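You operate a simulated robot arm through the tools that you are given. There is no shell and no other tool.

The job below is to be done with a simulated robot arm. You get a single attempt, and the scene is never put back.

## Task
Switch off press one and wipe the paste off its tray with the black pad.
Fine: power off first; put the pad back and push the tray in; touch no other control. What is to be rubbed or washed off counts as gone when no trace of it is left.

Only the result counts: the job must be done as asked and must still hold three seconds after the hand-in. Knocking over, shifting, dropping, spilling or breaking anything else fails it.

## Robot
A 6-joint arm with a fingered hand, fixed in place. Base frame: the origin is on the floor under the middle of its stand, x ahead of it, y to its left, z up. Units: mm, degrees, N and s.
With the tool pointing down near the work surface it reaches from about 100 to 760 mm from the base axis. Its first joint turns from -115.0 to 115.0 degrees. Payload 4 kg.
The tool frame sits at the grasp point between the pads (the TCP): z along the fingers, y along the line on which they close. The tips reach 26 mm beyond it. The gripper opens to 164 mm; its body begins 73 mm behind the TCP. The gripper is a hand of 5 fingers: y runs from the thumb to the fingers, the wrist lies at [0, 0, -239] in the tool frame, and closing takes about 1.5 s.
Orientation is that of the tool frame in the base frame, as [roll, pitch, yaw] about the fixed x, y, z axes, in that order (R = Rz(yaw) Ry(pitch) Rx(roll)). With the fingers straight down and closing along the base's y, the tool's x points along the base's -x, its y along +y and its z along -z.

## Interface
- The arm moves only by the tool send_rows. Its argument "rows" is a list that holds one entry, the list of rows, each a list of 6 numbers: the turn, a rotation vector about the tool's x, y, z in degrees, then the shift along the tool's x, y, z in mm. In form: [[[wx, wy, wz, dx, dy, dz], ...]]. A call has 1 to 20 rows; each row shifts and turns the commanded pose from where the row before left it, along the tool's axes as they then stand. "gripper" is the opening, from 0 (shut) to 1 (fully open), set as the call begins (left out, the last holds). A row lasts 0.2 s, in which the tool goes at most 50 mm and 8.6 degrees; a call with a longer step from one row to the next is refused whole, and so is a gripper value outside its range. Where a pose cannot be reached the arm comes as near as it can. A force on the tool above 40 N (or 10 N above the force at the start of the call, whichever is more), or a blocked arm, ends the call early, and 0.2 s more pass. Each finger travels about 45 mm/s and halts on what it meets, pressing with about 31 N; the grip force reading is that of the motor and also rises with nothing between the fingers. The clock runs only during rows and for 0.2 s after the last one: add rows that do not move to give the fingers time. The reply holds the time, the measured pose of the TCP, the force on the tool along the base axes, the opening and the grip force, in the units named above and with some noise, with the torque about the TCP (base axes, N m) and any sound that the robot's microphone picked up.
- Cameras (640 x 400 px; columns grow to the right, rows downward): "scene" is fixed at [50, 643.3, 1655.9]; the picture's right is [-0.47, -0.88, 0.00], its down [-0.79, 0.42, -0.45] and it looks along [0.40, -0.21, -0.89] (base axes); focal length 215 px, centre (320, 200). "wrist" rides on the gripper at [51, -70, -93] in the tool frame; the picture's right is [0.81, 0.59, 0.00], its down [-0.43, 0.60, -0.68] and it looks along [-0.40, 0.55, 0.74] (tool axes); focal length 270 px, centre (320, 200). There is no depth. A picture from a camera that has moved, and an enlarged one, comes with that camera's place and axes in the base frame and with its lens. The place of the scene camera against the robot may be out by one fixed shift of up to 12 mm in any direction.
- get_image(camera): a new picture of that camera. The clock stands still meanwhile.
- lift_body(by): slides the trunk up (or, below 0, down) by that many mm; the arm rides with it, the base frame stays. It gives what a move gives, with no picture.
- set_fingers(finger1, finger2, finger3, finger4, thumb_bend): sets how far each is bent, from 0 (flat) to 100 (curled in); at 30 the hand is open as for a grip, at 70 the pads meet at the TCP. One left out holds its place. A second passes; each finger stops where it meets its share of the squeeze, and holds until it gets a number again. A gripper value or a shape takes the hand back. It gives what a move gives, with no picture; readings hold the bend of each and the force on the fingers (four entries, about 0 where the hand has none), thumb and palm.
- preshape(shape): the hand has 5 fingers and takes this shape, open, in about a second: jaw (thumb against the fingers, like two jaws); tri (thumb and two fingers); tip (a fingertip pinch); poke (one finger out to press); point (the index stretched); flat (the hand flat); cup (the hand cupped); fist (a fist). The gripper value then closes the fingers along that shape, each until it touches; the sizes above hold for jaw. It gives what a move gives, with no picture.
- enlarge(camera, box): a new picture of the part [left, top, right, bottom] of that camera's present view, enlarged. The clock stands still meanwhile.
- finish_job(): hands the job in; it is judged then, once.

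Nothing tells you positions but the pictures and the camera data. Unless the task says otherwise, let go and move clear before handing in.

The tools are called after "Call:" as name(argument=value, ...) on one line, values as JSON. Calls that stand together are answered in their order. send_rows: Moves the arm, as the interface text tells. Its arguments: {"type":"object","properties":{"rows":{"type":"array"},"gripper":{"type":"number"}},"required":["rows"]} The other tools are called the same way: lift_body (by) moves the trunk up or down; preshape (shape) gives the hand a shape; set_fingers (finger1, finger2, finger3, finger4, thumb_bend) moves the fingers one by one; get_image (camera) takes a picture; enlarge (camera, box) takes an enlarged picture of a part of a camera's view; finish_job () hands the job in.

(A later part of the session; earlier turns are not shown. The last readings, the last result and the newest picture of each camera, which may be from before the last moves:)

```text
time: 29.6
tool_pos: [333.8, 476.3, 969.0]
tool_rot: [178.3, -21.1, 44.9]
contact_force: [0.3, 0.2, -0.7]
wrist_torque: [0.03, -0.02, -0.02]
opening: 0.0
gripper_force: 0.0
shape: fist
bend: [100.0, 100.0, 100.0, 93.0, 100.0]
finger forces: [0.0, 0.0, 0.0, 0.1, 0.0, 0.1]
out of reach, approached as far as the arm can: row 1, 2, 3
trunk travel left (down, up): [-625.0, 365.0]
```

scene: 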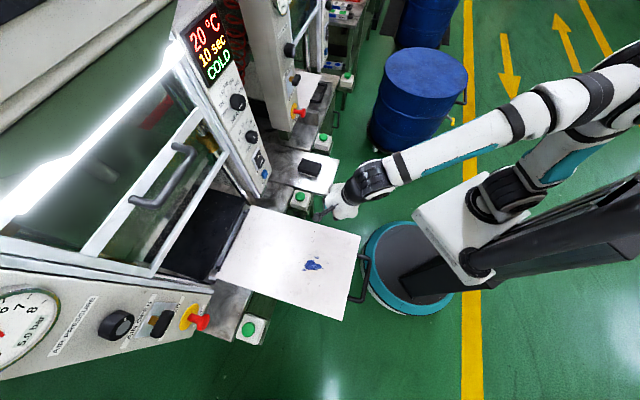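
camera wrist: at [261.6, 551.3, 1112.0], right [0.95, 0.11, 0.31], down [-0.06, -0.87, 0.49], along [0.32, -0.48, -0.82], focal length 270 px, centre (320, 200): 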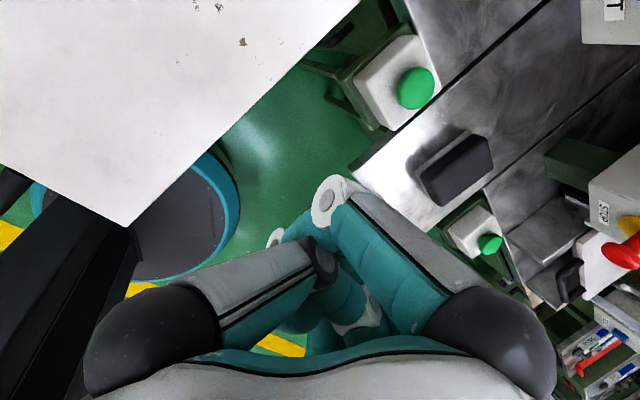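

Moving forward pushes the hand down, so this branch of the arm isn't useful. I'll raise the trunk for clearance and spread the hand flat, to see from above where each finger points before choosing an orientation nearer the original one.

Call:
lift_body(by=120)

Call:
preshape(shape="flat")

Call:
enlarge(camera="scene", box=[260, 100, 460, 260])

Call:
get_image(camera="wrist")

```text
time: 31.1
tool_pos: [334.4, 474.9, 1088.7]
tool_rot: [178.4, -21.2, 44.9]
contact_force: [0.3, -1.1, -0.1]
wrist_torque: [0.0, -0.01, 0.0]
opening: 0.0
gripper_force: 0.1
shape: fist
bend: [100.0, 100.0, 100.0, 93.0, 100.0]
finger forces: [0.0, 0.0, 0.0, 0.0, 0.0, 0.0]
trunk travel left (down, up): [-745.0, 245.0]
```

```text
time: 32.0
tool_pos: [334.4, 475.2, 1089.2]
tool_rot: [178.4, -21.0, 44.9]
contact_force: [0.6, 0.0, 0.8]
wrist_torque: [0.01, -0.02, 0.01]
opening: 158.0
gripper_force: 0.2
shape: flat
bend: [70.0, 70.0, 70.0, 70.0, 77.0]
finger forces: [0.0, 0.0, 0.0, 0.0, 0.0, 0.0]
trunk travel left (down, up): [-745.0, 245.0]
```

```text
2.50 times, centred on (360, 180) of scene
camera zoom: at [50.0, 643.3, 1655.9], right [-0.47, -0.88, 0.0], down [-0.79, 0.42, -0.45], along [0.4, -0.21, -0.89], focal length 536 px, centre (220, 250)
```

zoom: 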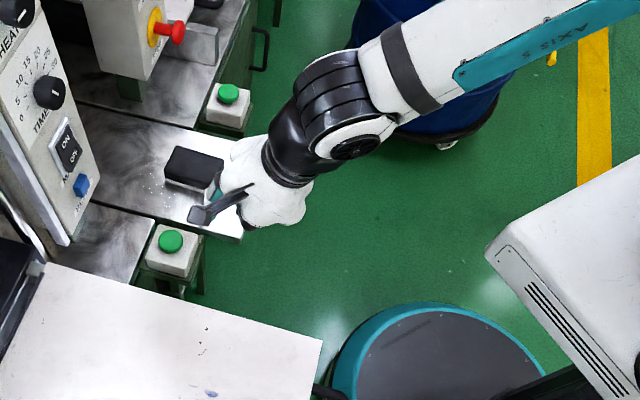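

```text
taken
camera wrist: at [292.7, 536.5, 1191.9], right [0.95, 0.11, 0.31], down [-0.06, -0.87, 0.49], along [0.32, -0.48, -0.81], focal length 270 px, centre (320, 200)
```

wrist: 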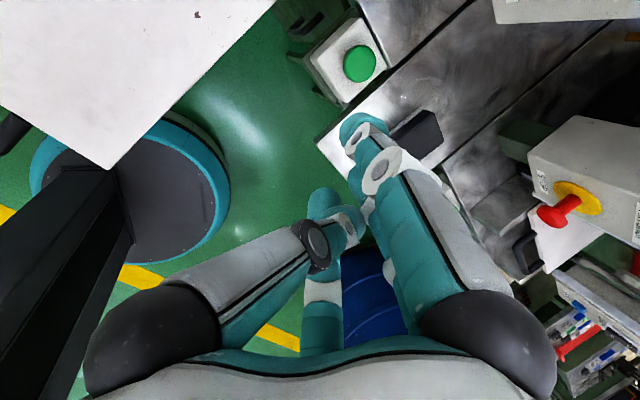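

The flat shape just keeps the fingers parallel. I'll go back to a fist and turn the tool back to a plain downward pose near the original roll, so the arm is well conditioned before I lower the trunk much further.

Call:
preshape(shape="fist")

Call:
send_rows(rows=[[[1.56, -1.02, -8.0, 0, 0, 0], [1.56, -1.02, -8.0, 0, 0, 0], [1.56, -1.02, -8.0, 0, 0, 0], [1.56, -1.02, -8.0, 0, 0, 0], [1.56, -1.02, -8.0, 0, 0, 0], [1.56, -1.02, -8.0, 0, 0, 0], [1.56, -1.02, -8.0, 0, 0, 0], [1.56, -1.02, -8.0, 0, 0, 0], [1.56, -1.02, -8.0, 0, 0, 0], [1.56, -1.02, -8.0, 0, 0, 0], [1.56, -1.02, -8.0, 0, 0, 0], [1.56, -1.02, -8.0, 0, 0, 0], [1.56, -1.02, -8.0, 0, 0, 0], [0, 0, 0, 0, 0, 0]]])

```text
time: 32.9
tool_pos: [333.6, 475.6, 1088.2]
tool_rot: [178.4, -21.1, 44.9]
contact_force: [0.7, -0.2, -0.1]
wrist_torque: [0.0, -0.02, 0.01]
opening: 0.0
gripper_force: 0.1
shape: fist
bend: [89.0, 88.0, 89.0, 89.0, 93.0]
finger forces: [0.1, 0.0, 0.0, 0.0, 0.0, 0.0]
trunk travel left (down, up): [-745.0, 245.0]
```

```text
time: 35.9
tool_pos: [240.0, 455.9, 984.3]
tool_rot: [175.2, 8.6, 147.9]
contact_force: [0.1, 0.6, -0.6]
wrist_torque: [0.0, 0.01, 0.03]
opening: 0.2
gripper_force: 0.0
shape: fist
bend: [91.0, 90.0, 91.0, 91.0, 95.0]
finger forces: [0.0, 0.1, 0.0, 0.0, 0.1, 0.0]
out of reach, approached as far as the arm can: row 1, 2, 3, 4, 5, 6, 7, 8, 9, 10, 11
trunk travel left (down, up): [-745.0, 245.0]
```

Call:
get_image(camera="scene")

Call:
send_rows(rows=[[[0, 0, 0, 0, 0, -30], [0, 0, 0, 0, 0, -30], [0, 0, 0, 0, 0, -30]]])

```text
taken
```

scene: 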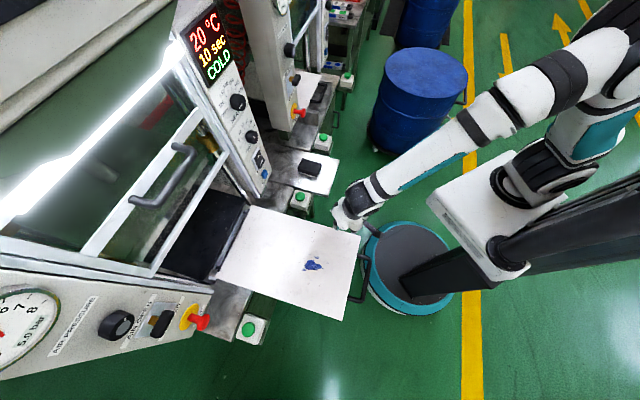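

```text
time: 36.7
tool_pos: [223.9, 447.7, 1056.6]
tool_rot: [174.2, 10.1, 147.7]
contact_force: [-0.3, 0.3, 0.2]
wrist_torque: [0.02, 0.01, -0.03]
opening: 0.0
gripper_force: 0.1
shape: fist
bend: [91.0, 90.0, 91.0, 91.0, 95.0]
finger forces: [0.1, 0.0, 0.0, 0.0, 0.0, 0.0]
out of reach, approached as far as the arm can: row 1, 2, 3
trunk travel left (down, up): [-745.0, 245.0]
```

The arm seems to have slipped into a flipped wrist branch, since even a plain pose is flagged out of reach. I'll look closely at the wrist joints and compare them with the start picture.

Call:
enlarge(camera="scene", box=[280, 100, 520, 260])

Call:
get_image(camera="wrist")

```text
2.50 times, centred on (400, 180) of scene
camera zoom: at [50.0, 643.3, 1655.9], right [-0.47, -0.88, 0.0], down [-0.79, 0.42, -0.45], along [0.4, -0.21, -0.89], focal length 536 px, centre (120, 250)
```

zoom: 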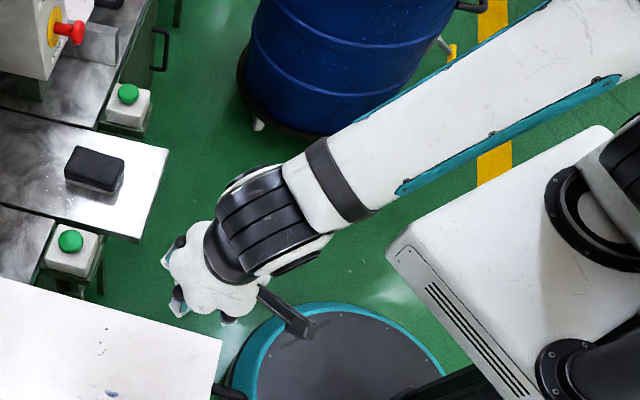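

```text
taken
camera wrist: at [127.0, 416.2, 1132.3], right [-0.37, 0.93, -0.08], down [0.53, 0.28, 0.8], along [0.76, 0.25, -0.6], focal length 270 px, centre (320, 200)
```

wrist: 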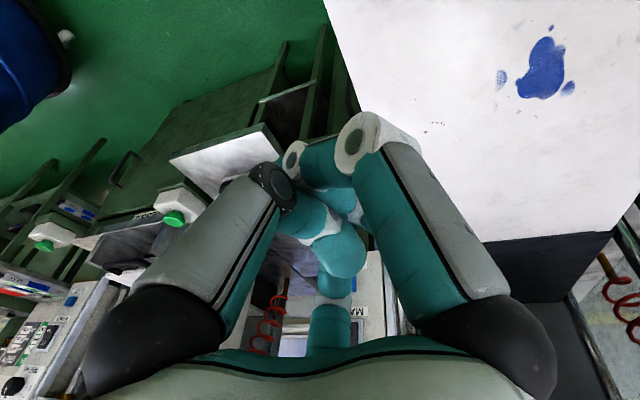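

My reading is that the wrist has flipped and the forearm roll joint sits at its limit. To get out, I'll first swing the whole arm about the base axis to the right, into free space, with all other joints unchanged.

Call:
send_rows(rows=[[[0.965, -0.547, 5.387, -47.2, 1.66, 8.62], [0.965, -0.547, 5.387, -47.2, 1.66, 8.62], [0.965, -0.547, 5.387, -47.2, 1.66, 8.62], [0.965, -0.547, 5.387, -47.2, 1.66, 8.62], [0.965, -0.547, 5.387, -47.2, 1.66, 8.62], [0.965, -0.547, 5.387, -47.2, 1.66, 8.62], [0.965, -0.547, 5.387, -47.2, 1.66, 8.62], [0.965, -0.547, 5.387, -47.2, 1.66, 8.62], [0.965, -0.547, 5.387, -47.2, 1.66, 8.62], [0, 0, 0, 0, 0, 0]]])

Call:
get_image(camera="scene")

```text
time: 38.9
tool_pos: [480.7, 114.4, 1027.0]
tool_rot: [176.3, 9.7, 98.5]
contact_force: [1.2, -0.9, 0.3]
wrist_torque: [0.02, -0.01, 0.04]
opening: 0.2
gripper_force: 0.1
shape: fist
bend: [91.0, 90.0, 92.0, 91.0, 95.0]
finger forces: [0.0, 0.0, 0.0, 0.0, 0.0, 0.1]
out of reach, approached as far as the arm can: row 1, 2, 3, 4
trunk travel left (down, up): [-745.0, 245.0]
```

```text
taken
```

scene: 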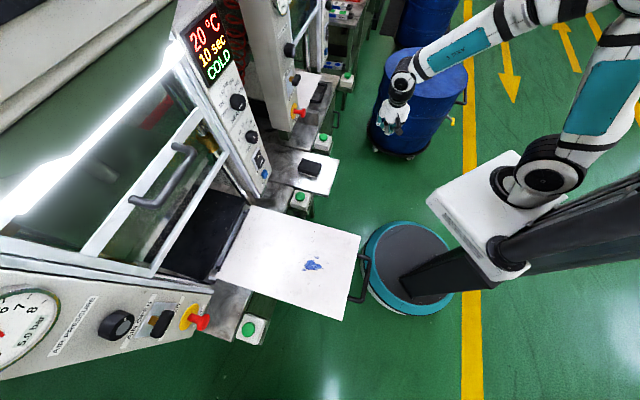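

The swing worked. Next I'll rotate a bit further right, then turn the tool up about the wrist point, straight through the line of the forearm, to undo the flip. I'll do the first part and check.

Call:
send_rows(rows=[[[0.927, -0.35, 5.41, -46.7, 1.3, 8.1], [0.927, -0.35, 5.41, -46.7, 1.3, 8.1], [0.927, -0.35, 5.41, -46.7, 1.3, 8.1], [-7.285, 2.372, 0, 9.86, 30.3, -2.13], [-7.285, 2.372, 0, 9.86, 30.3, -2.13], [-7.285, 2.372, 0, 9.86, 30.3, -2.13], [-7.285, 2.372, 0, 9.86, 30.3, -2.13], [0, 0, 0, 0, 0, 0]]])

Call:
get_image(camera="scene")

```text
time: 40.7
tool_pos: [613.4, 0.3, 1060.9]
tool_rot: [147.2, 0.9, 85.0]
contact_force: [-0.4, 0.3, -0.5]
wrist_torque: [-0.02, 0.0, 0.01]
opening: 0.0
gripper_force: 0.0
shape: fist
bend: [91.0, 90.0, 92.0, 91.0, 95.0]
finger forces: [0.0, 0.1, 0.1, 0.0, 0.1, 0.0]
trunk travel left (down, up): [-745.0, 245.0]
```

```text
taken
```

scene: 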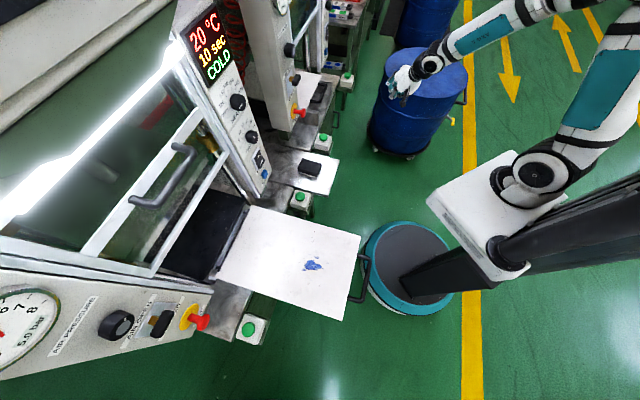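

No flags so far. I'll continue through the alignment and beyond.

Call:
send_rows(rows=[[[-7.285, 2.372, 0, 9.86, 30.3, -2.13], [-7.285, 2.372, 0, 9.86, 30.3, -2.13], [-7.285, 2.372, 0, 9.86, 30.3, -2.13], [-7.285, 2.372, 0, 9.86, 30.3, -2.13], [-7.285, 2.372, 0, 9.86, 30.3, -2.13], [0, 0, 0, 0, 0, 0]]])

Call:
get_image(camera="scene")

```text
time: 42.1
tool_pos: [692.6, 21.3, 1149.4]
tool_rot: [116.2, -4.3, 90.8]
contact_force: [0.3, -0.3, 0.2]
wrist_torque: [-0.05, 0.01, -0.01]
opening: 0.0
gripper_force: 0.1
shape: fist
bend: [93.0, 91.0, 92.0, 91.0, 95.0]
finger forces: [0.1, 0.1, 0.0, 0.0, 0.0, 0.1]
out of reach, approached as far as the arm can: row 1, 2, 3
trunk travel left (down, up): [-745.0, 245.0]
```

```text
taken
```

scene: 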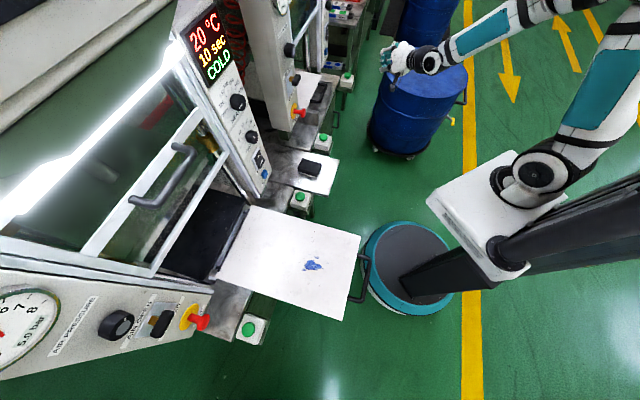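

Call:
enlarge(camera="scene", box=[360, 0, 600, 120])

Call:
get_image(camera="wrist")

```text
2.67 times, centred on (480, 60) of scene
camera zoom: at [50.0, 643.3, 1655.9], right [-0.47, -0.88, 0.0], down [-0.79, 0.42, -0.45], along [0.4, -0.21, -0.89], focal length 572 px, centre (-107, 573)
```

zoom: 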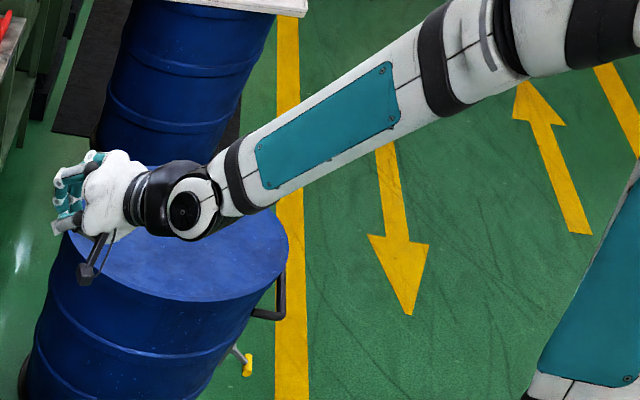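

```text
taken
camera wrist: at [576.3, 71.2, 1132.0], right [0.25, 0.77, 0.58], down [-0.34, -0.5, 0.8], along [0.91, -0.4, 0.14], focal length 270 px, centre (320, 200)
```

wrist: 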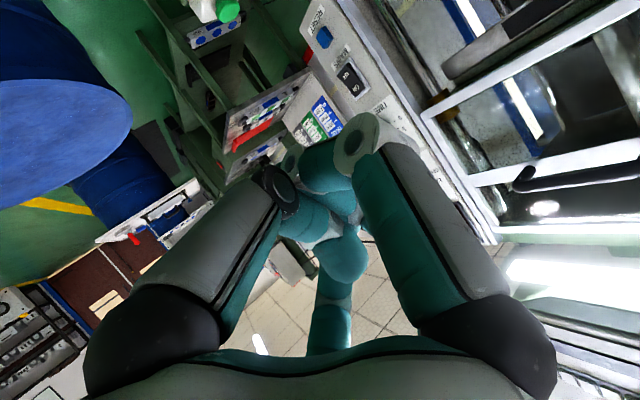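

The tool is now slightly above the forearm line. I'll test which branch I'm in by swinging the tool to the right about the wrist; flags will show whether the roll joint is at its limit.

Call:
send_rows(rows=[[[-0.6, -7.16, 3.52, -29.9, 1.6, -1.9], [-0.6, -7.16, 3.52, -29.9, 1.6, -1.9], [0, 0, 0, 0, 0, 0]]])

```text
time: 42.9
tool_pos: [685.8, -40.3, 1150.6]
tool_rot: [116.3, -4.0, 74.9]
contact_force: [-0.3, -0.2, 0.6]
wrist_torque: [0.0, 0.0, -0.01]
opening: 0.0
gripper_force: 0.1
shape: fist
bend: [93.0, 91.0, 92.0, 91.0, 95.0]
finger forces: [0.1, 0.0, 0.0, 0.0, 0.0, 0.0]
trunk travel left (down, up): [-745.0, 245.0]
```

The data now fit well with a forearm that slopes down about 51° here, so the first crossing passed beside the alignment. I'll now cross back straight through the forearm line, which should restore the original branch.

Call:
send_rows(rows=[[[7.43, 2.03, 0, 8.44, -30.9, -2.16], [7.43, 2.03, 0, 8.44, -30.9, -2.16], [7.43, 2.03, 0, 8.44, -30.9, -2.16], [7.43, 2.03, 0, 8.44, -30.9, -2.16], [7.43, 2.03, 0, 8.44, -30.9, -2.16], [7.43, 2.03, 0, 8.44, -30.9, -2.16], [7.43, 2.03, 0, 8.44, -30.9, -2.16], [0, 0, 0, 0, 0, 0]]])

```text
time: 44.7
tool_pos: [534.7, 61.8, 1032.5]
tool_rot: [167.2, -14.9, 83.4]
contact_force: [0.9, 0.6, -0.1]
wrist_torque: [0.0, 0.0, -0.01]
opening: 0.0
gripper_force: 0.1
shape: fist
bend: [94.0, 92.0, 93.0, 92.0, 95.0]
finger forces: [0.1, 0.1, 0.0, 0.0, 0.1, 0.0]
trunk travel left (down, up): [-745.0, 245.0]
```

No flags this time. I'll bring the tool to exactly vertical and test a small lean to both sides to confirm I'm back on the good branch.

Call:
send_rows(rows=[[[4.53, -4.7, -2.73, 0, 0, 0], [4.53, -4.7, -2.73, 0, 0, 0], [4.53, -4.7, -2.73, 0, 0, 0], [0, -7.5, 0, 0, 0, 0], [0, -7.5, 0, 0, 0, 0], [0, 7.5, 0, 0, 0, 0], [0, 7.5, 0, 0, 0, 0], [0, 0, 0, 0, 0, 0]]])

Call:
get_image(camera="scene")

```text
time: 46.5
tool_pos: [536.1, 61.8, 1029.5]
tool_rot: [179.9, 0.0, 90.0]
contact_force: [-0.3, 0.1, 0.3]
wrist_torque: [0.0, -0.01, 0.0]
opening: 0.0
gripper_force: 0.0
shape: fist
bend: [95.0, 92.0, 93.0, 92.0, 95.0]
finger forces: [0.0, 0.1, 0.0, 0.0, 0.1, 0.1]
trunk travel left (down, up): [-745.0, 245.0]
```

```text
taken
```

scene: 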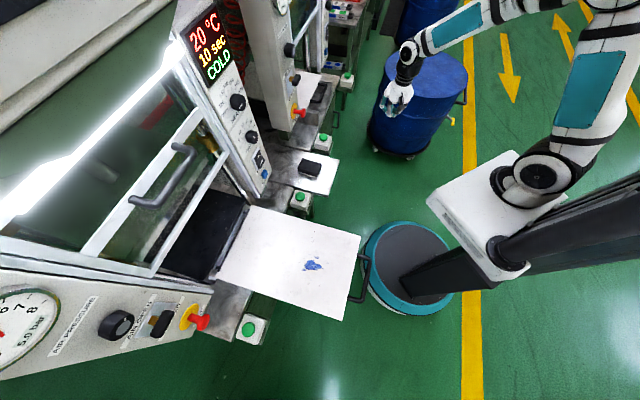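

I'm back in full control on the good branch. Now I'll roll the tool so +x points radially outward (finger 1 side forward), checking that the last joint allows it.

Call:
send_rows(rows=[[[0, 0, 8.5, 0, 0, 0], [0, 0, 8.5, 0, 0, 0], [0, 0, 8.5, 0, 0, 0], [0, 0, 8.5, 0, 0, 0], [0, 0, 8.5, 0, 0, 0], [0, 0, 8.5, 0, 0, 0], [0, 0, 8.5, 0, 0, 0], [0, 0, 8.5, 0, 0, 0], [0, 0, 8.5, 0, 0, 0], [0, 0, 0, 0, 0, 0]]])

```text
time: 48.7
tool_pos: [536.1, 61.2, 1031.2]
tool_rot: [179.9, 0.0, 13.6]
contact_force: [0.1, -1.0, -1.1]
wrist_torque: [0.04, -0.01, 0.01]
opening: 0.0
gripper_force: 0.0
shape: fist
bend: [95.0, 93.0, 94.0, 92.0, 95.0]
finger forces: [0.1, 0.0, 0.1, 0.1, 0.0, 0.0]
trunk travel left (down, up): [-745.0, 245.0]
```

The roll works without flags. Now, still in free space, I'll raise the arm and lower the trunk by the same amount, so the forearm lies flatter and well away from the tool axis.

Call:
send_rows(rows=[[[0, 0, 0, 0, 0, -42], [0, 0, 0, 0, 0, -42], [0, 0, 0, 0, 0, -42], [0, 0, 0, 0, 0, -42], [0, 0, 0, 0, 0, 0]]])

Call:
lift_body(by=-170)

Call:
send_rows(rows=[[[0, 0, -5, 3.7, -46.9, 0], [0, 0, -5, 3.7, -46.9, 0], [0, 0, -5, 3.7, -46.9, 0], [0, 0, -5, 3.7, -46.9, 0], [0, 0, -5, 3.7, -46.9, 0], [0, 0, -5, 3.7, -46.9, 0], [0, 0, 0, 0, 0, 0]]])

Call:
get_image(camera="scene")

```text
time: 49.9
tool_pos: [537.1, 59.9, 1198.0]
tool_rot: [179.9, 0.0, 13.6]
contact_force: [0.2, -0.8, 0.1]
wrist_torque: [-0.02, 0.02, -0.01]
opening: 0.1
gripper_force: 0.1
shape: fist
bend: [95.0, 93.0, 94.0, 93.0, 95.0]
finger forces: [0.0, 0.0, 0.1, 0.0, 0.0, 0.0]
trunk travel left (down, up): [-745.0, 245.0]
```

```text
time: 51.8
tool_pos: [537.5, 59.3, 1028.1]
tool_rot: [179.9, 0.0, 13.6]
contact_force: [-0.3, -0.6, 0.8]
wrist_torque: [0.01, 0.01, -0.01]
opening: 0.0
gripper_force: 0.1
shape: fist
bend: [96.0, 93.0, 94.0, 93.0, 96.0]
finger forces: [0.0, 0.0, 0.1, 0.1, 0.1, 0.1]
trunk travel left (down, up): [-575.0, 415.0]
```

```text
time: 53.4
tool_pos: [434.7, 321.4, 1029.0]
tool_rot: [179.8, 0.0, 43.6]
contact_force: [-0.8, -0.7, 0.6]
wrist_torque: [0.0, 0.04, 0.04]
opening: 0.0
gripper_force: 0.0
shape: fist
bend: [96.0, 93.0, 94.0, 93.0, 96.0]
finger forces: [0.0, 0.1, 0.0, 0.0, 0.0, 0.1]
trunk travel left (down, up): [-575.0, 415.0]
```

```text
taken
```

scene: 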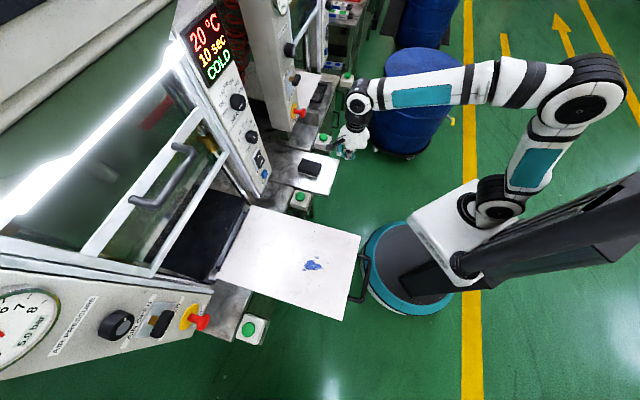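

The arm is now in a comfortable pose, with tool +x facing the panel direction. I'll stretch finger 1 and look.

Call:
set_fingers(finger1=0)

Call:
enlarge(camera="scene", box=[280, 80, 440, 190])

Call:
get_image(camera="wrist")

```text
time: 54.4
tool_pos: [437.1, 319.4, 1029.4]
tool_rot: [180.0, -0.1, 43.7]
contact_force: [0.0, -0.3, -0.3]
wrist_torque: [0.01, 0.0, 0.02]
opening: 26.4
gripper_force: 0.0
shape: fingers
bend: [95.0, 93.0, 94.0, 93.0, 95.0]
finger forces: [0.0, 0.0, 0.1, 0.0, 0.0, 0.0]
trunk travel left (down, up): [-575.0, 415.0]
```

```text
3.64 times, centred on (360, 135) of scene
camera zoom: at [50.0, 643.3, 1655.9], right [-0.47, -0.88, 0.0], down [-0.79, 0.42, -0.45], along [0.4, -0.21, -0.89], focal length 780 px, centre (174, 436)
```

zoom: 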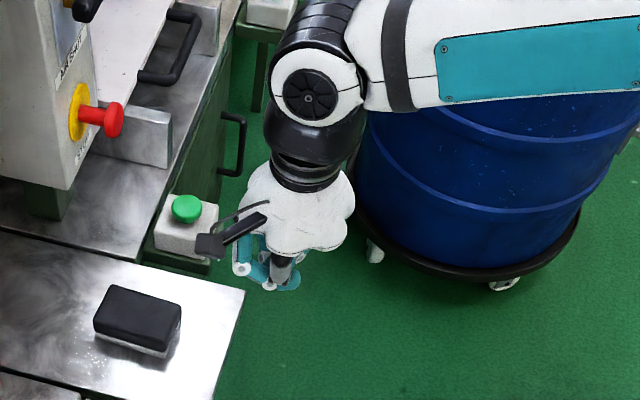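

```text
taken
camera wrist: at [424.3, 405.4, 1121.1], right [0.99, 0.13, 0.0], down [0.1, -0.73, 0.68], along [0.09, -0.67, -0.73], focal length 270 px, centre (320, 200)
```

wrist: 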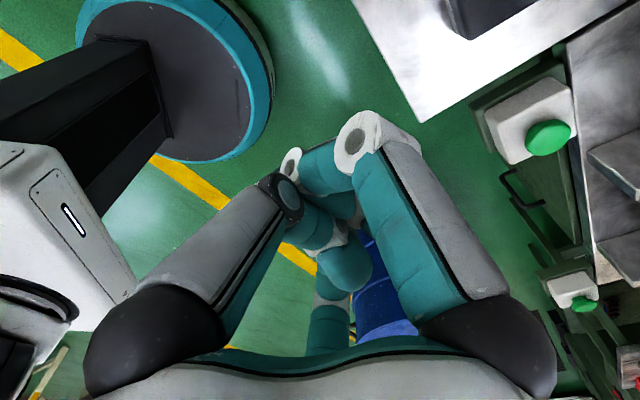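

Finger 1 is blocked by the thumb in this fist. I'll open the hand first, then curl the others with finger 1 flat.

Call:
preshape(shape="jaw")

Call:
set_fingers(finger1=0, finger2=100, finger3=100, finger4=100)

Call:
set_fingers(finger1=0, finger2=100, finger3=100, finger4=100, thumb_bend=100)

Call:
enlarge(camera="scene", box=[280, 80, 440, 190])

Call:
get_image(camera="wrist")

```text
time: 55.3
tool_pos: [437.5, 319.5, 1028.4]
tool_rot: [179.9, -0.1, 43.6]
contact_force: [-0.2, -0.1, 0.7]
wrist_torque: [-0.02, -0.01, -0.03]
opening: 164.0
gripper_force: 0.1
shape: jaw
bend: [30.0, 30.0, 30.0, 30.0, 30.0]
finger forces: [0.1, 0.0, 0.0, 0.0, 0.0, 0.1]
trunk travel left (down, up): [-575.0, 415.0]
```

```text
time: 56.3
tool_pos: [437.6, 320.1, 1028.1]
tool_rot: [179.8, 0.0, 43.7]
contact_force: [0.9, 0.5, -0.4]
wrist_torque: [0.0, 0.01, -0.01]
opening: 109.8
gripper_force: 0.0
shape: fingers
bend: [1.0, 81.0, 78.0, 81.0, 30.0]
finger forces: [0.0, 0.0, 0.0, 0.1, 0.0, 0.0]
trunk travel left (down, up): [-575.0, 415.0]
```

```text
time: 57.3
tool_pos: [435.8, 319.6, 1029.2]
tool_rot: [179.9, 0.0, 43.7]
contact_force: [0.3, 0.8, 0.5]
wrist_torque: [0.01, 0.02, -0.01]
opening: 103.2
gripper_force: 0.1
shape: fingers
bend: [1.0, 100.0, 89.0, 99.0, 83.0]
finger forces: [0.1, 0.0, 0.0, 0.0, 0.0, 0.1]
trunk travel left (down, up): [-575.0, 415.0]
```

```text
3.64 times, centred on (360, 135) of scene
camera zoom: at [50.0, 643.3, 1655.9], right [-0.47, -0.88, 0.0], down [-0.79, 0.42, -0.45], along [0.4, -0.21, -0.89], focal length 780 px, centre (174, 436)
```

zoom: 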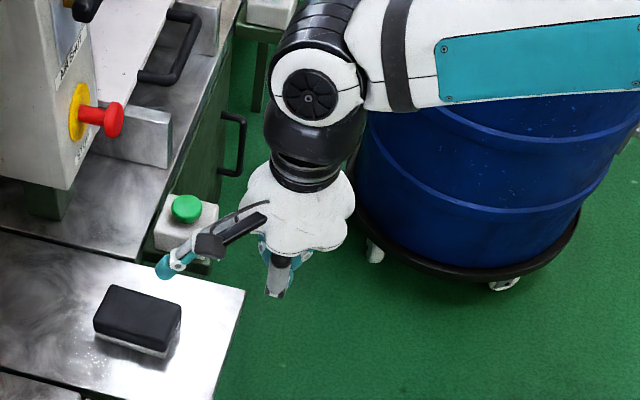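

```text
taken
camera wrist: at [424.3, 405.4, 1121.1], right [0.99, 0.13, 0.0], down [0.1, -0.73, 0.68], along [0.09, -0.67, -0.73], focal length 270 px, centre (320, 200)
```

wrist: 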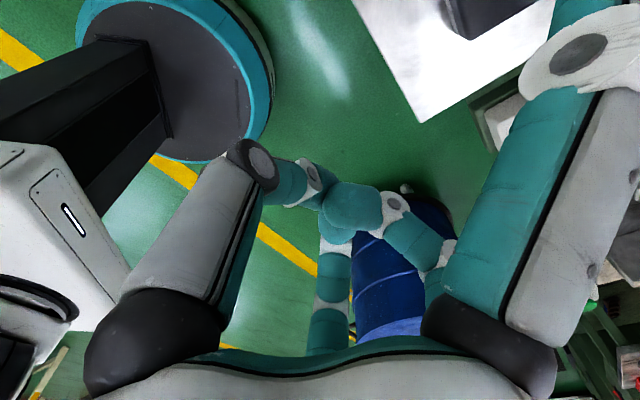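

Finger 1 now points out clearly toward the panel side. From two earlier wrist views I place the OFF half at about (544, 613.5, 1041), pivot near z 1055 and RESET at z 966. I'll tilt the tool 25° so the finger is nearly horizontal and move to a spot about 70 mm in front of the switch.

Call:
send_rows(rows=[[[0, 0, -1.3, 0, 0, 0], [0, 8.33, 0, 0, 0, 0], [0, 8.33, 0, 0, 0, 0], [0, 8.33, 0, 0, 0, 0], [0, 0, 0, 19.8, -27.8, 19.7], [0, 0, 0, 19.8, -27.8, 19.7], [0, 0, 0, 19.8, -27.8, 19.7], [0, 0, 0, 19.8, -27.8, 19.7], [0, 0, 0, 0, 0, 0]]])

Call:
get_image(camera="scene")

Call:
enlarge(camera="scene", box=[230, 110, 390, 220])

Call:
get_image(camera="wrist")

```text
time: 59.3
tool_pos: [431.6, 473.0, 991.4]
tool_rot: [179.8, -25.0, 45.0]
contact_force: [-0.2, -0.1, 0.3]
wrist_torque: [0.05, 0.01, 0.02]
opening: 103.2
gripper_force: 0.0
shape: fingers
bend: [1.0, 100.0, 89.0, 99.0, 83.0]
finger forces: [0.1, 0.0, 0.0, 0.1, 0.0, 0.0]
trunk travel left (down, up): [-575.0, 415.0]
```

```text
taken
```

scene: 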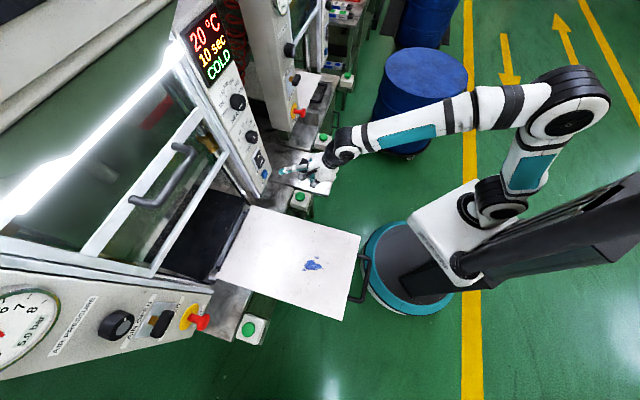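

```text
3.64 times, centred on (310, 165) of scene
camera zoom: at [50.0, 643.3, 1655.9], right [-0.47, -0.88, 0.0], down [-0.79, 0.42, -0.45], along [0.4, -0.21, -0.89], focal length 780 px, centre (356, 327)
```

zoom: 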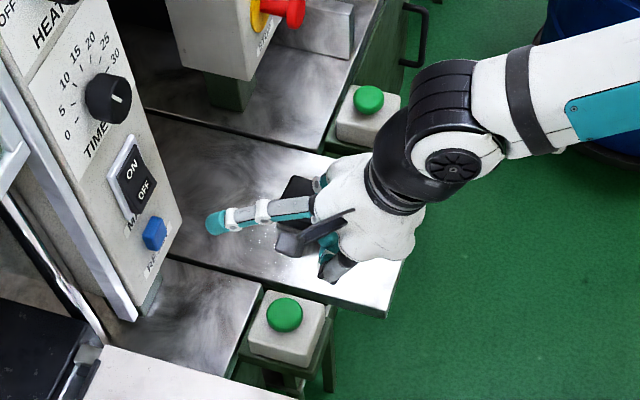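

```text
taken
camera wrist: at [385.8, 527.2, 1097.3], right [0.93, 0.1, 0.34], down [-0.06, -0.9, 0.43], along [0.35, -0.42, -0.83], focal length 270 px, centre (320, 200)
```

wrist: 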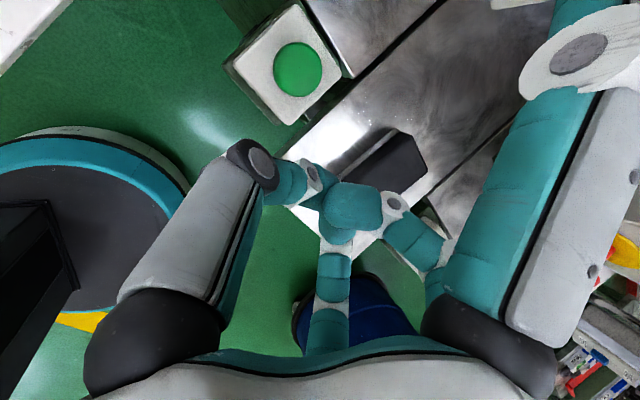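

The fingertip lines up well. Advancing straight along the panel normal would put it about 3 mm below the OFF text and 12 mm left of centre. I'll shift right 10 mm and advance 35 mm, then check.

Call:
send_rows(rows=[[[0, 0, 0, 0, 10, 0], [0, 0, 0, 15.9, 0, 7.4], [0, 0, 0, 15.9, 0, 7.4], [0, 0, 0, 0, 0, 0]]])

Call:
enlarge(camera="scene", box=[235, 130, 315, 185])

```text
time: 60.3
tool_pos: [460.7, 489.9, 991.9]
tool_rot: [179.9, -25.1, 44.9]
contact_force: [-0.4, -1.0, 0.1]
wrist_torque: [0.01, -0.03, -0.02]
opening: 102.9
gripper_force: 0.1
shape: fingers
bend: [1.0, 100.0, 89.0, 99.0, 83.0]
finger forces: [0.0, 0.1, 0.0, 0.0, 0.0, 0.0]
trunk travel left (down, up): [-575.0, 415.0]
```

```text
7.27 times, centred on (275, 158) of scene
camera zoom: at [50.0, 643.3, 1655.9], right [-0.47, -0.88, 0.0], down [-0.79, 0.42, -0.45], along [0.4, -0.21, -0.89], focal length 1561 px, centre (647, 509)
```

zoom: 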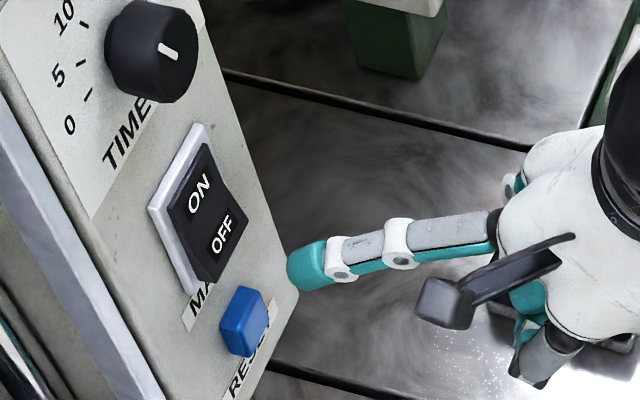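

The aim looks good: the tip should land on the OFF half. I'll advance in small steps and watch the force.

Call:
send_rows(rows=[[[0, 0, 0, 4.53, 0, 2.12], [0, 0, 0, 4.53, 0, 2.12], [0, 0, 0, 4.53, 0, 2.12], [0, 0, 0, 4.53, 0, 2.12]]])

Call:
enlarge(camera="scene", box=[235, 130, 315, 185])

```text
time: 61.3
tool_pos: [476.4, 503.7, 989.6]
tool_rot: [179.9, -24.9, 44.8]
contact_force: [-0.8, -0.4, -0.3]
wrist_torque: [-0.04, -0.02, 0.0]
opening: 103.1
gripper_force: 0.1
shape: fingers
bend: [1.0, 100.0, 89.0, 99.0, 83.0]
finger forces: [0.0, 0.0, 0.0, 0.0, 0.0, 0.0]
trunk travel left (down, up): [-575.0, 415.0]
```

```text
7.27 times, centred on (275, 158) of scene
camera zoom: at [50.0, 643.3, 1655.9], right [-0.47, -0.88, 0.0], down [-0.79, 0.42, -0.45], along [0.4, -0.21, -0.89], focal length 1561 px, centre (647, 509)
```

zoom: 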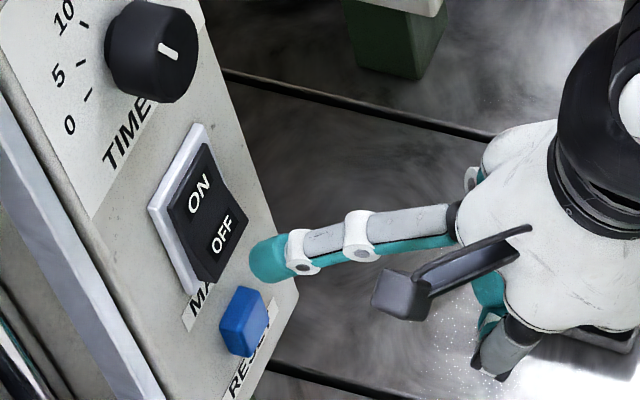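

Call:
send_rows(rows=[[[0, 0, 0, 2.72, 0, 1.27], [0, 0, 0, 2.72, 0, 1.27], [0, 0, 0, 2.72, 0, 1.27], [0, 0, 0, 2.72, 0, 1.27]]])

Call:
enlarge(camera="scene", box=[235, 130, 315, 185])

```text
time: 62.3
tool_pos: [484.9, 512.5, 990.3]
tool_rot: [179.9, -24.8, 44.9]
contact_force: [-0.1, -0.2, -0.5]
wrist_torque: [-0.01, 0.0, 0.03]
opening: 103.0
gripper_force: 0.1
shape: fingers
bend: [1.0, 100.0, 89.0, 99.0, 83.0]
finger forces: [0.0, 0.0, 0.1, 0.0, 0.0, 0.1]
trunk travel left (down, up): [-575.0, 415.0]
```

```text
7.27 times, centred on (275, 158) of scene
camera zoom: at [50.0, 643.3, 1655.9], right [-0.47, -0.88, 0.0], down [-0.79, 0.42, -0.45], along [0.4, -0.21, -0.89], focal length 1561 px, centre (647, 509)
```

zoom: 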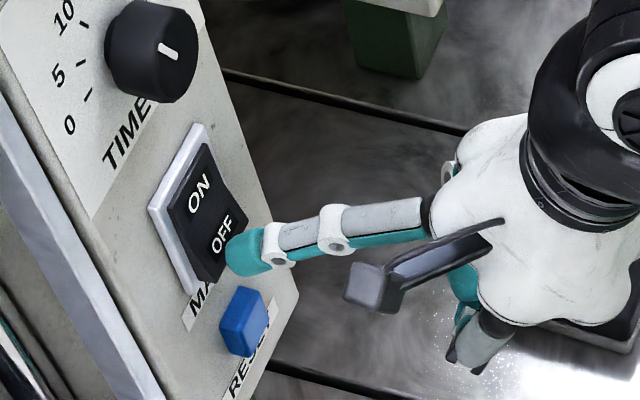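

The tip is just about to touch the lower part of the OFF half. I'll press on in small steps.

Call:
send_rows(rows=[[[0, 0, 0, 2.72, 0, 1.27], [0, 0, 0, 2.72, 0, 1.27], [0, 0, 0, 2.72, 0, 1.27]]])

Call:
enlarge(camera="scene", box=[235, 130, 315, 185])

```text
time: 63.1
tool_pos: [491.5, 518.7, 990.2]
tool_rot: [180.0, -24.8, 44.9]
contact_force: [-0.3, -0.2, 0.8]
wrist_torque: [0.0, -0.01, 0.04]
opening: 102.9
gripper_force: 0.7
shape: fingers
bend: [2.0, 100.0, 89.0, 99.0, 83.0]
finger forces: [1.1, 0.0, 0.0, 0.1, 0.1, 0.0]
trunk travel left (down, up): [-575.0, 415.0]
```

```text
7.27 times, centred on (275, 158) of scene
camera zoom: at [50.0, 643.3, 1655.9], right [-0.47, -0.88, 0.0], down [-0.79, 0.42, -0.45], along [0.4, -0.21, -0.89], focal length 1561 px, centre (647, 509)
```

zoom: 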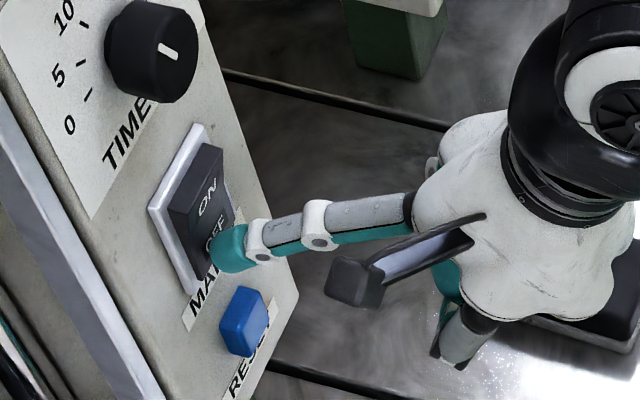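

The rocker has tipped: the ON half now stands out and its lettering has dimmed. I'll back straight off and check the display.

Call:
send_rows(rows=[[[0, 0, 0, -9.06, 0, -4.23], [0, 0, 0, -18.1, 0, -8.5], [0, 0, 0, -27.2, 0, -12.7], [0, 0, 0, -27.2, 0, -12.7], [0, 0, 0, 0, 0, 0]]])

Call:
get_image(camera="scene")

Call:
enlarge(camera="scene", box=[175, 0, 295, 190])

```text
time: 64.3
tool_pos: [427.5, 454.0, 989.0]
tool_rot: [180.0, -24.9, 44.9]
contact_force: [0.7, -0.3, 0.6]
wrist_torque: [-0.01, -0.01, -0.02]
opening: 103.3
gripper_force: 0.1
shape: fingers
bend: [1.0, 100.0, 89.0, 99.0, 83.0]
finger forces: [0.1, 0.0, 0.0, 0.0, 0.1, 0.0]
trunk travel left (down, up): [-575.0, 415.0]
```

```text
taken
```

scene: 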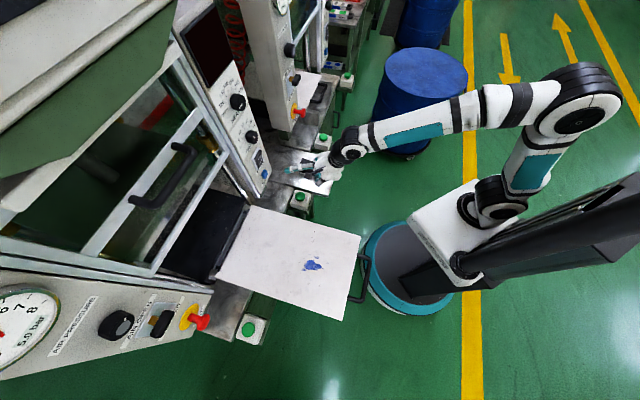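

```text
2.11 times, centred on (235, 95) of scene
camera zoom: at [50.0, 643.3, 1655.9], right [-0.47, -0.88, 0.0], down [-0.79, 0.42, -0.45], along [0.4, -0.21, -0.89], focal length 452 px, centre (499, 421)
```

zoom: 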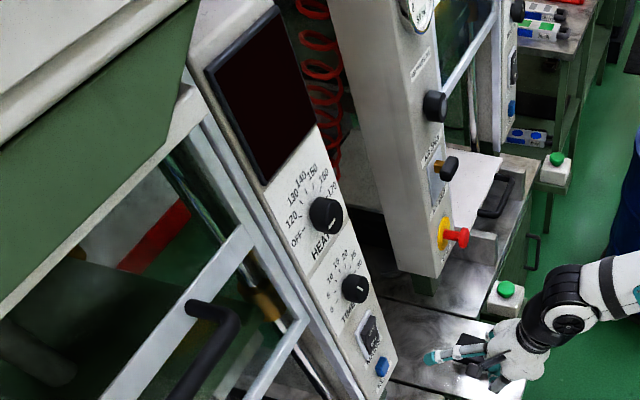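

The display and the lamp are dark, so press one is off. The black pad measures about 97 × 69 mm, with its long side along the 45° direction and its centre near (600, 406). I'll go vertical, open the jaw shape and move above the pad for a closer look.

Call:
send_rows(rows=[[[0, -8.3, 0, 0, 0, 0], [0, -8.3, 0, 0, 0, 0], [0, -8.3, 0, 0, 0, 0], [0, 0, 0, 17.7, 31.3, -6.2], [0, 0, 0, 17.7, 31.3, -6.2], [0, 0, 0, 17.7, 31.3, -6.2], [0, 0, 0, 17.7, 31.3, -6.2], [0, 0, 0, 17.7, 31.3, -6.2], [0, 0, 0, 0, 0, 0]]])

Call:
preshape(shape="jaw")

Call:
get_image(camera="wrist")

Call:
enlarge(camera="scene", box=[260, 110, 400, 220])

```text
time: 66.3
tool_pos: [599.4, 406.9, 1018.0]
tool_rot: [179.9, -0.4, 44.9]
contact_force: [0.2, -1.0, -0.3]
wrist_torque: [0.01, 0.0, 0.02]
opening: 103.1
gripper_force: 0.0
shape: fingers
bend: [1.0, 100.0, 89.0, 99.0, 83.0]
finger forces: [0.0, 0.0, 0.1, 0.2, 0.0, 0.0]
out of reach, approached as far as the arm can: row 8
trunk travel left (down, up): [-575.0, 415.0]
```

```text
time: 67.2
tool_pos: [599.1, 406.7, 1017.1]
tool_rot: [180.0, -0.4, 44.8]
contact_force: [0.6, -0.3, 0.2]
wrist_torque: [-0.04, 0.0, 0.0]
opening: 163.6
gripper_force: 0.0
shape: jaw
bend: [30.0, 30.0, 30.0, 30.0, 30.0]
finger forces: [0.0, 0.0, 0.0, 0.0, 0.0, 0.0]
trunk travel left (down, up): [-575.0, 415.0]
```

```text
taken
camera wrist: at [584.7, 491.0, 1111.2], right [0.99, 0.15, 0.01], down [0.11, -0.73, 0.68], along [0.11, -0.67, -0.74], focal length 270 px, centre (320, 200)
```

wrist: 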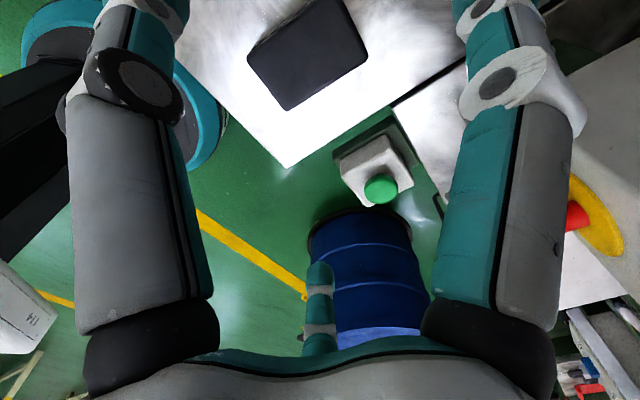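

```text
3.64 times, centred on (330, 165) of scene
camera zoom: at [50.0, 643.3, 1655.9], right [-0.47, -0.88, 0.0], down [-0.79, 0.42, -0.45], along [0.4, -0.21, -0.89], focal length 780 px, centre (284, 327)
```

zoom: 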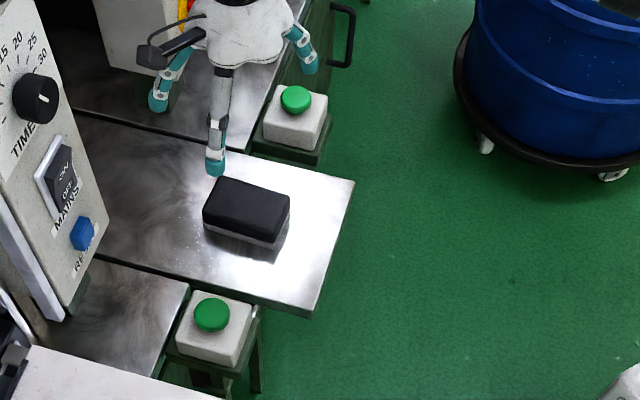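

The pad is centred near (589, 412) with its long side at about 43°, and its top at roughly z 806. I'll go down about 100 mm above it to refine this from a second wrist view.

Call:
send_rows(rows=[[[0, -0.4, 0, -1.2, -3.5, 32.7], [0, 0, 0, -1.2, -3.5, 32.7], [0, 0, 0, -1.2, -3.5, 32.7], [0, 0, 0, 0, 0, 0]]])

Call:
get_image(camera="wrist")

Call:
enlarge(camera="wrist", box=[200, 20, 440, 170])

Call:
enlarge(camera="scene", box=[280, 130, 370, 190])

```text
time: 68.2
tool_pos: [588.4, 409.0, 921.5]
tool_rot: [180.0, 0.3, 44.9]
contact_force: [-0.6, -0.2, -0.3]
wrist_torque: [-0.03, 0.0, 0.02]
opening: 163.9
gripper_force: 0.1
shape: jaw
bend: [30.0, 30.0, 30.0, 30.0, 30.0]
finger forces: [0.0, 0.0, 0.0, 0.0, 0.0, 0.1]
trunk travel left (down, up): [-575.0, 415.0]
```

```text
taken
camera wrist: at [574.9, 495.2, 1014.1], right [0.99, 0.15, 0.0], down [0.12, -0.72, 0.68], along [0.1, -0.67, -0.73], focal length 270 px, centre (320, 200)
```

wrist: 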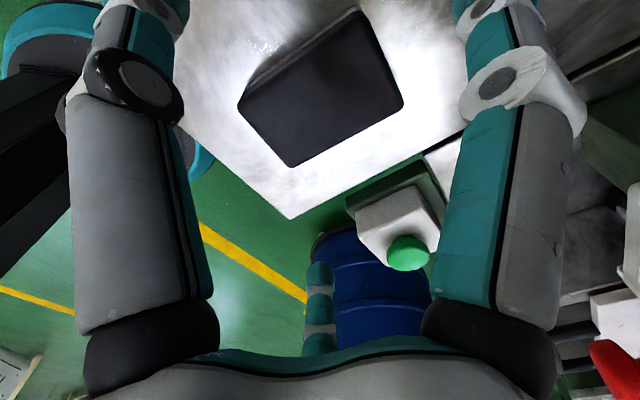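

```text
2.67 times, centred on (320, 95) of wrist
camera zoom: at [574.9, 495.2, 1014.1], right [0.99, 0.15, 0.0], down [0.12, -0.72, 0.68], along [0.1, -0.67, -0.73], focal length 721 px, centre (320, 480)
```

zoom: 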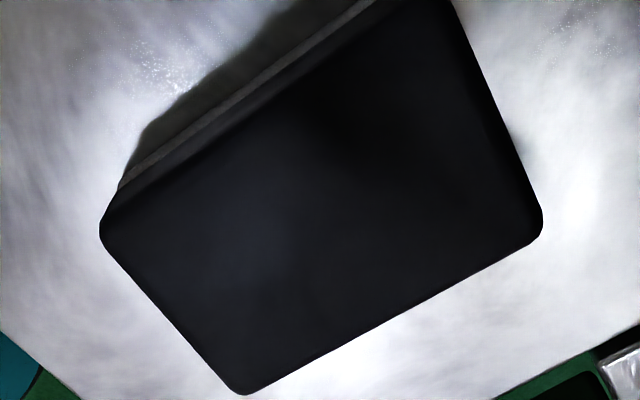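

```text
6.67 times, centred on (325, 160) of scene
camera zoom: at [50.0, 643.3, 1655.9], right [-0.47, -0.88, 0.0], down [-0.79, 0.42, -0.45], along [0.4, -0.21, -0.89], focal length 1431 px, centre (287, 467)
```

zoom: 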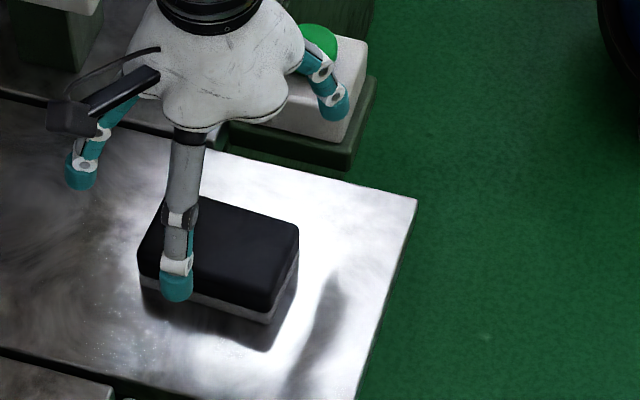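

Using the long baseline, the pad's top centre is near (585.5, 416, 828), about 99 × 63 mm. I'll close the jaw partly to stay clear of the button boxes, centre over the pad and descend to z 880 for another look.

Call:
send_rows(rows=[[[0, 0, 0, 1.5, -3.5, 14], [0, 0, 0, 1.5, -3.5, 14], [0, 0, 0, 0, 0, 14], [0, 0, 0, 0, 0, 0], [0, 0, 0, 0, 0, 0], [0, 0, 0, 0, 0, 0]]], gripper=0.72)

Call:
get_image(camera="wrist")

Call:
enlarge(camera="scene", box=[280, 130, 370, 190])

```text
time: 69.6
tool_pos: [584.9, 416.8, 880.1]
tool_rot: [179.9, 0.3, 44.9]
contact_force: [-0.6, -0.2, -0.1]
wrist_torque: [-0.03, 0.0, 0.01]
opening: 118.6
gripper_force: 0.0
shape: jaw
bend: [28.0, 28.0, 28.0, 28.0, 64.0]
finger forces: [0.0, 0.0, 0.0, 0.0, 0.1, 0.1]
trunk travel left (down, up): [-575.0, 415.0]
```

```text
taken
camera wrist: at [571.6, 502.5, 972.1], right [0.99, 0.15, 0.0], down [0.12, -0.72, 0.68], along [0.1, -0.67, -0.73], focal length 270 px, centre (320, 200)
```

wrist: 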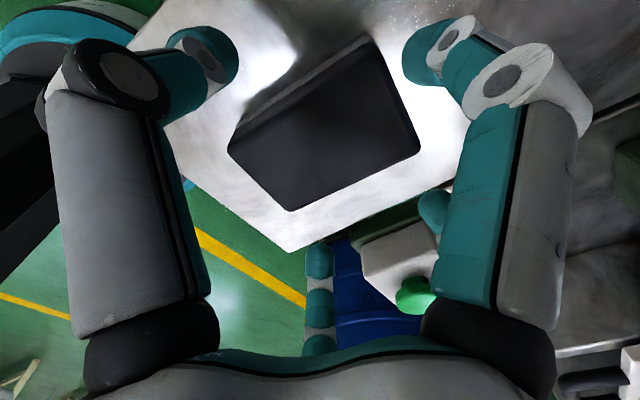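

```text
6.67 times, centred on (325, 160) of scene
camera zoom: at [50.0, 643.3, 1655.9], right [-0.47, -0.88, 0.0], down [-0.79, 0.42, -0.45], along [0.4, -0.21, -0.89], focal length 1431 px, centre (287, 467)
```

zoom: 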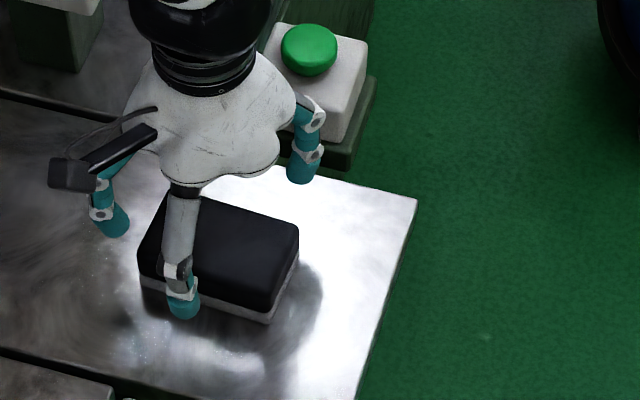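

The pad's top is near z 833, its bottom near 796, centre (586.6, 416.6), yaw about 43°. I'll align the yaw, descend to TCP z 836 with the fingers straddling it, and check.

Call:
send_rows(rows=[[[0, 0, 2, 1, 1, 11], [0, 0, 0, 0, 0, 11], [0, 0, 0, 0, 0, 11], [0, 0, 0, 0, 0, 11], [0, 0, 0, 0, 0, 0]]])

Call:
get_image(camera="wrist")

Call:
enlarge(camera="scene", box=[280, 130, 370, 190])

```text
time: 70.8
tool_pos: [586.1, 417.8, 835.7]
tool_rot: [179.8, 0.3, 42.9]
contact_force: [0.0, 0.0, 0.3]
wrist_torque: [0.01, 0.0, 0.02]
opening: 118.8
gripper_force: 0.1
shape: jaw
bend: [28.0, 28.0, 28.0, 28.0, 64.0]
finger forces: [0.0, 0.0, 0.0, 0.1, 0.0, 0.1]
trunk travel left (down, up): [-575.0, 415.0]
```

```text
taken
camera wrist: at [575.5, 502.8, 927.2], right [0.99, 0.12, 0.0], down [0.09, -0.73, 0.68], along [0.08, -0.68, -0.73], focal length 270 px, centre (320, 200)
```

wrist: 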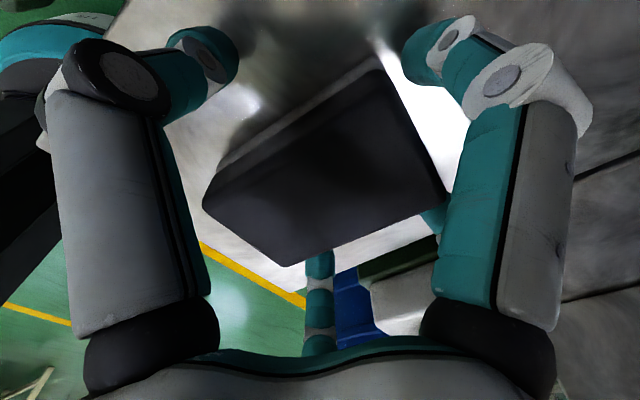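

```text
6.67 times, centred on (325, 160) of scene
camera zoom: at [50.0, 643.3, 1655.9], right [-0.47, -0.88, 0.0], down [-0.79, 0.42, -0.45], along [0.4, -0.21, -0.89], focal length 1431 px, centre (287, 467)
```

zoom: 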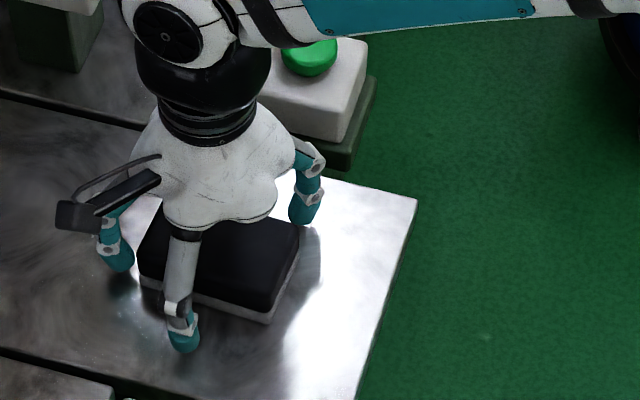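

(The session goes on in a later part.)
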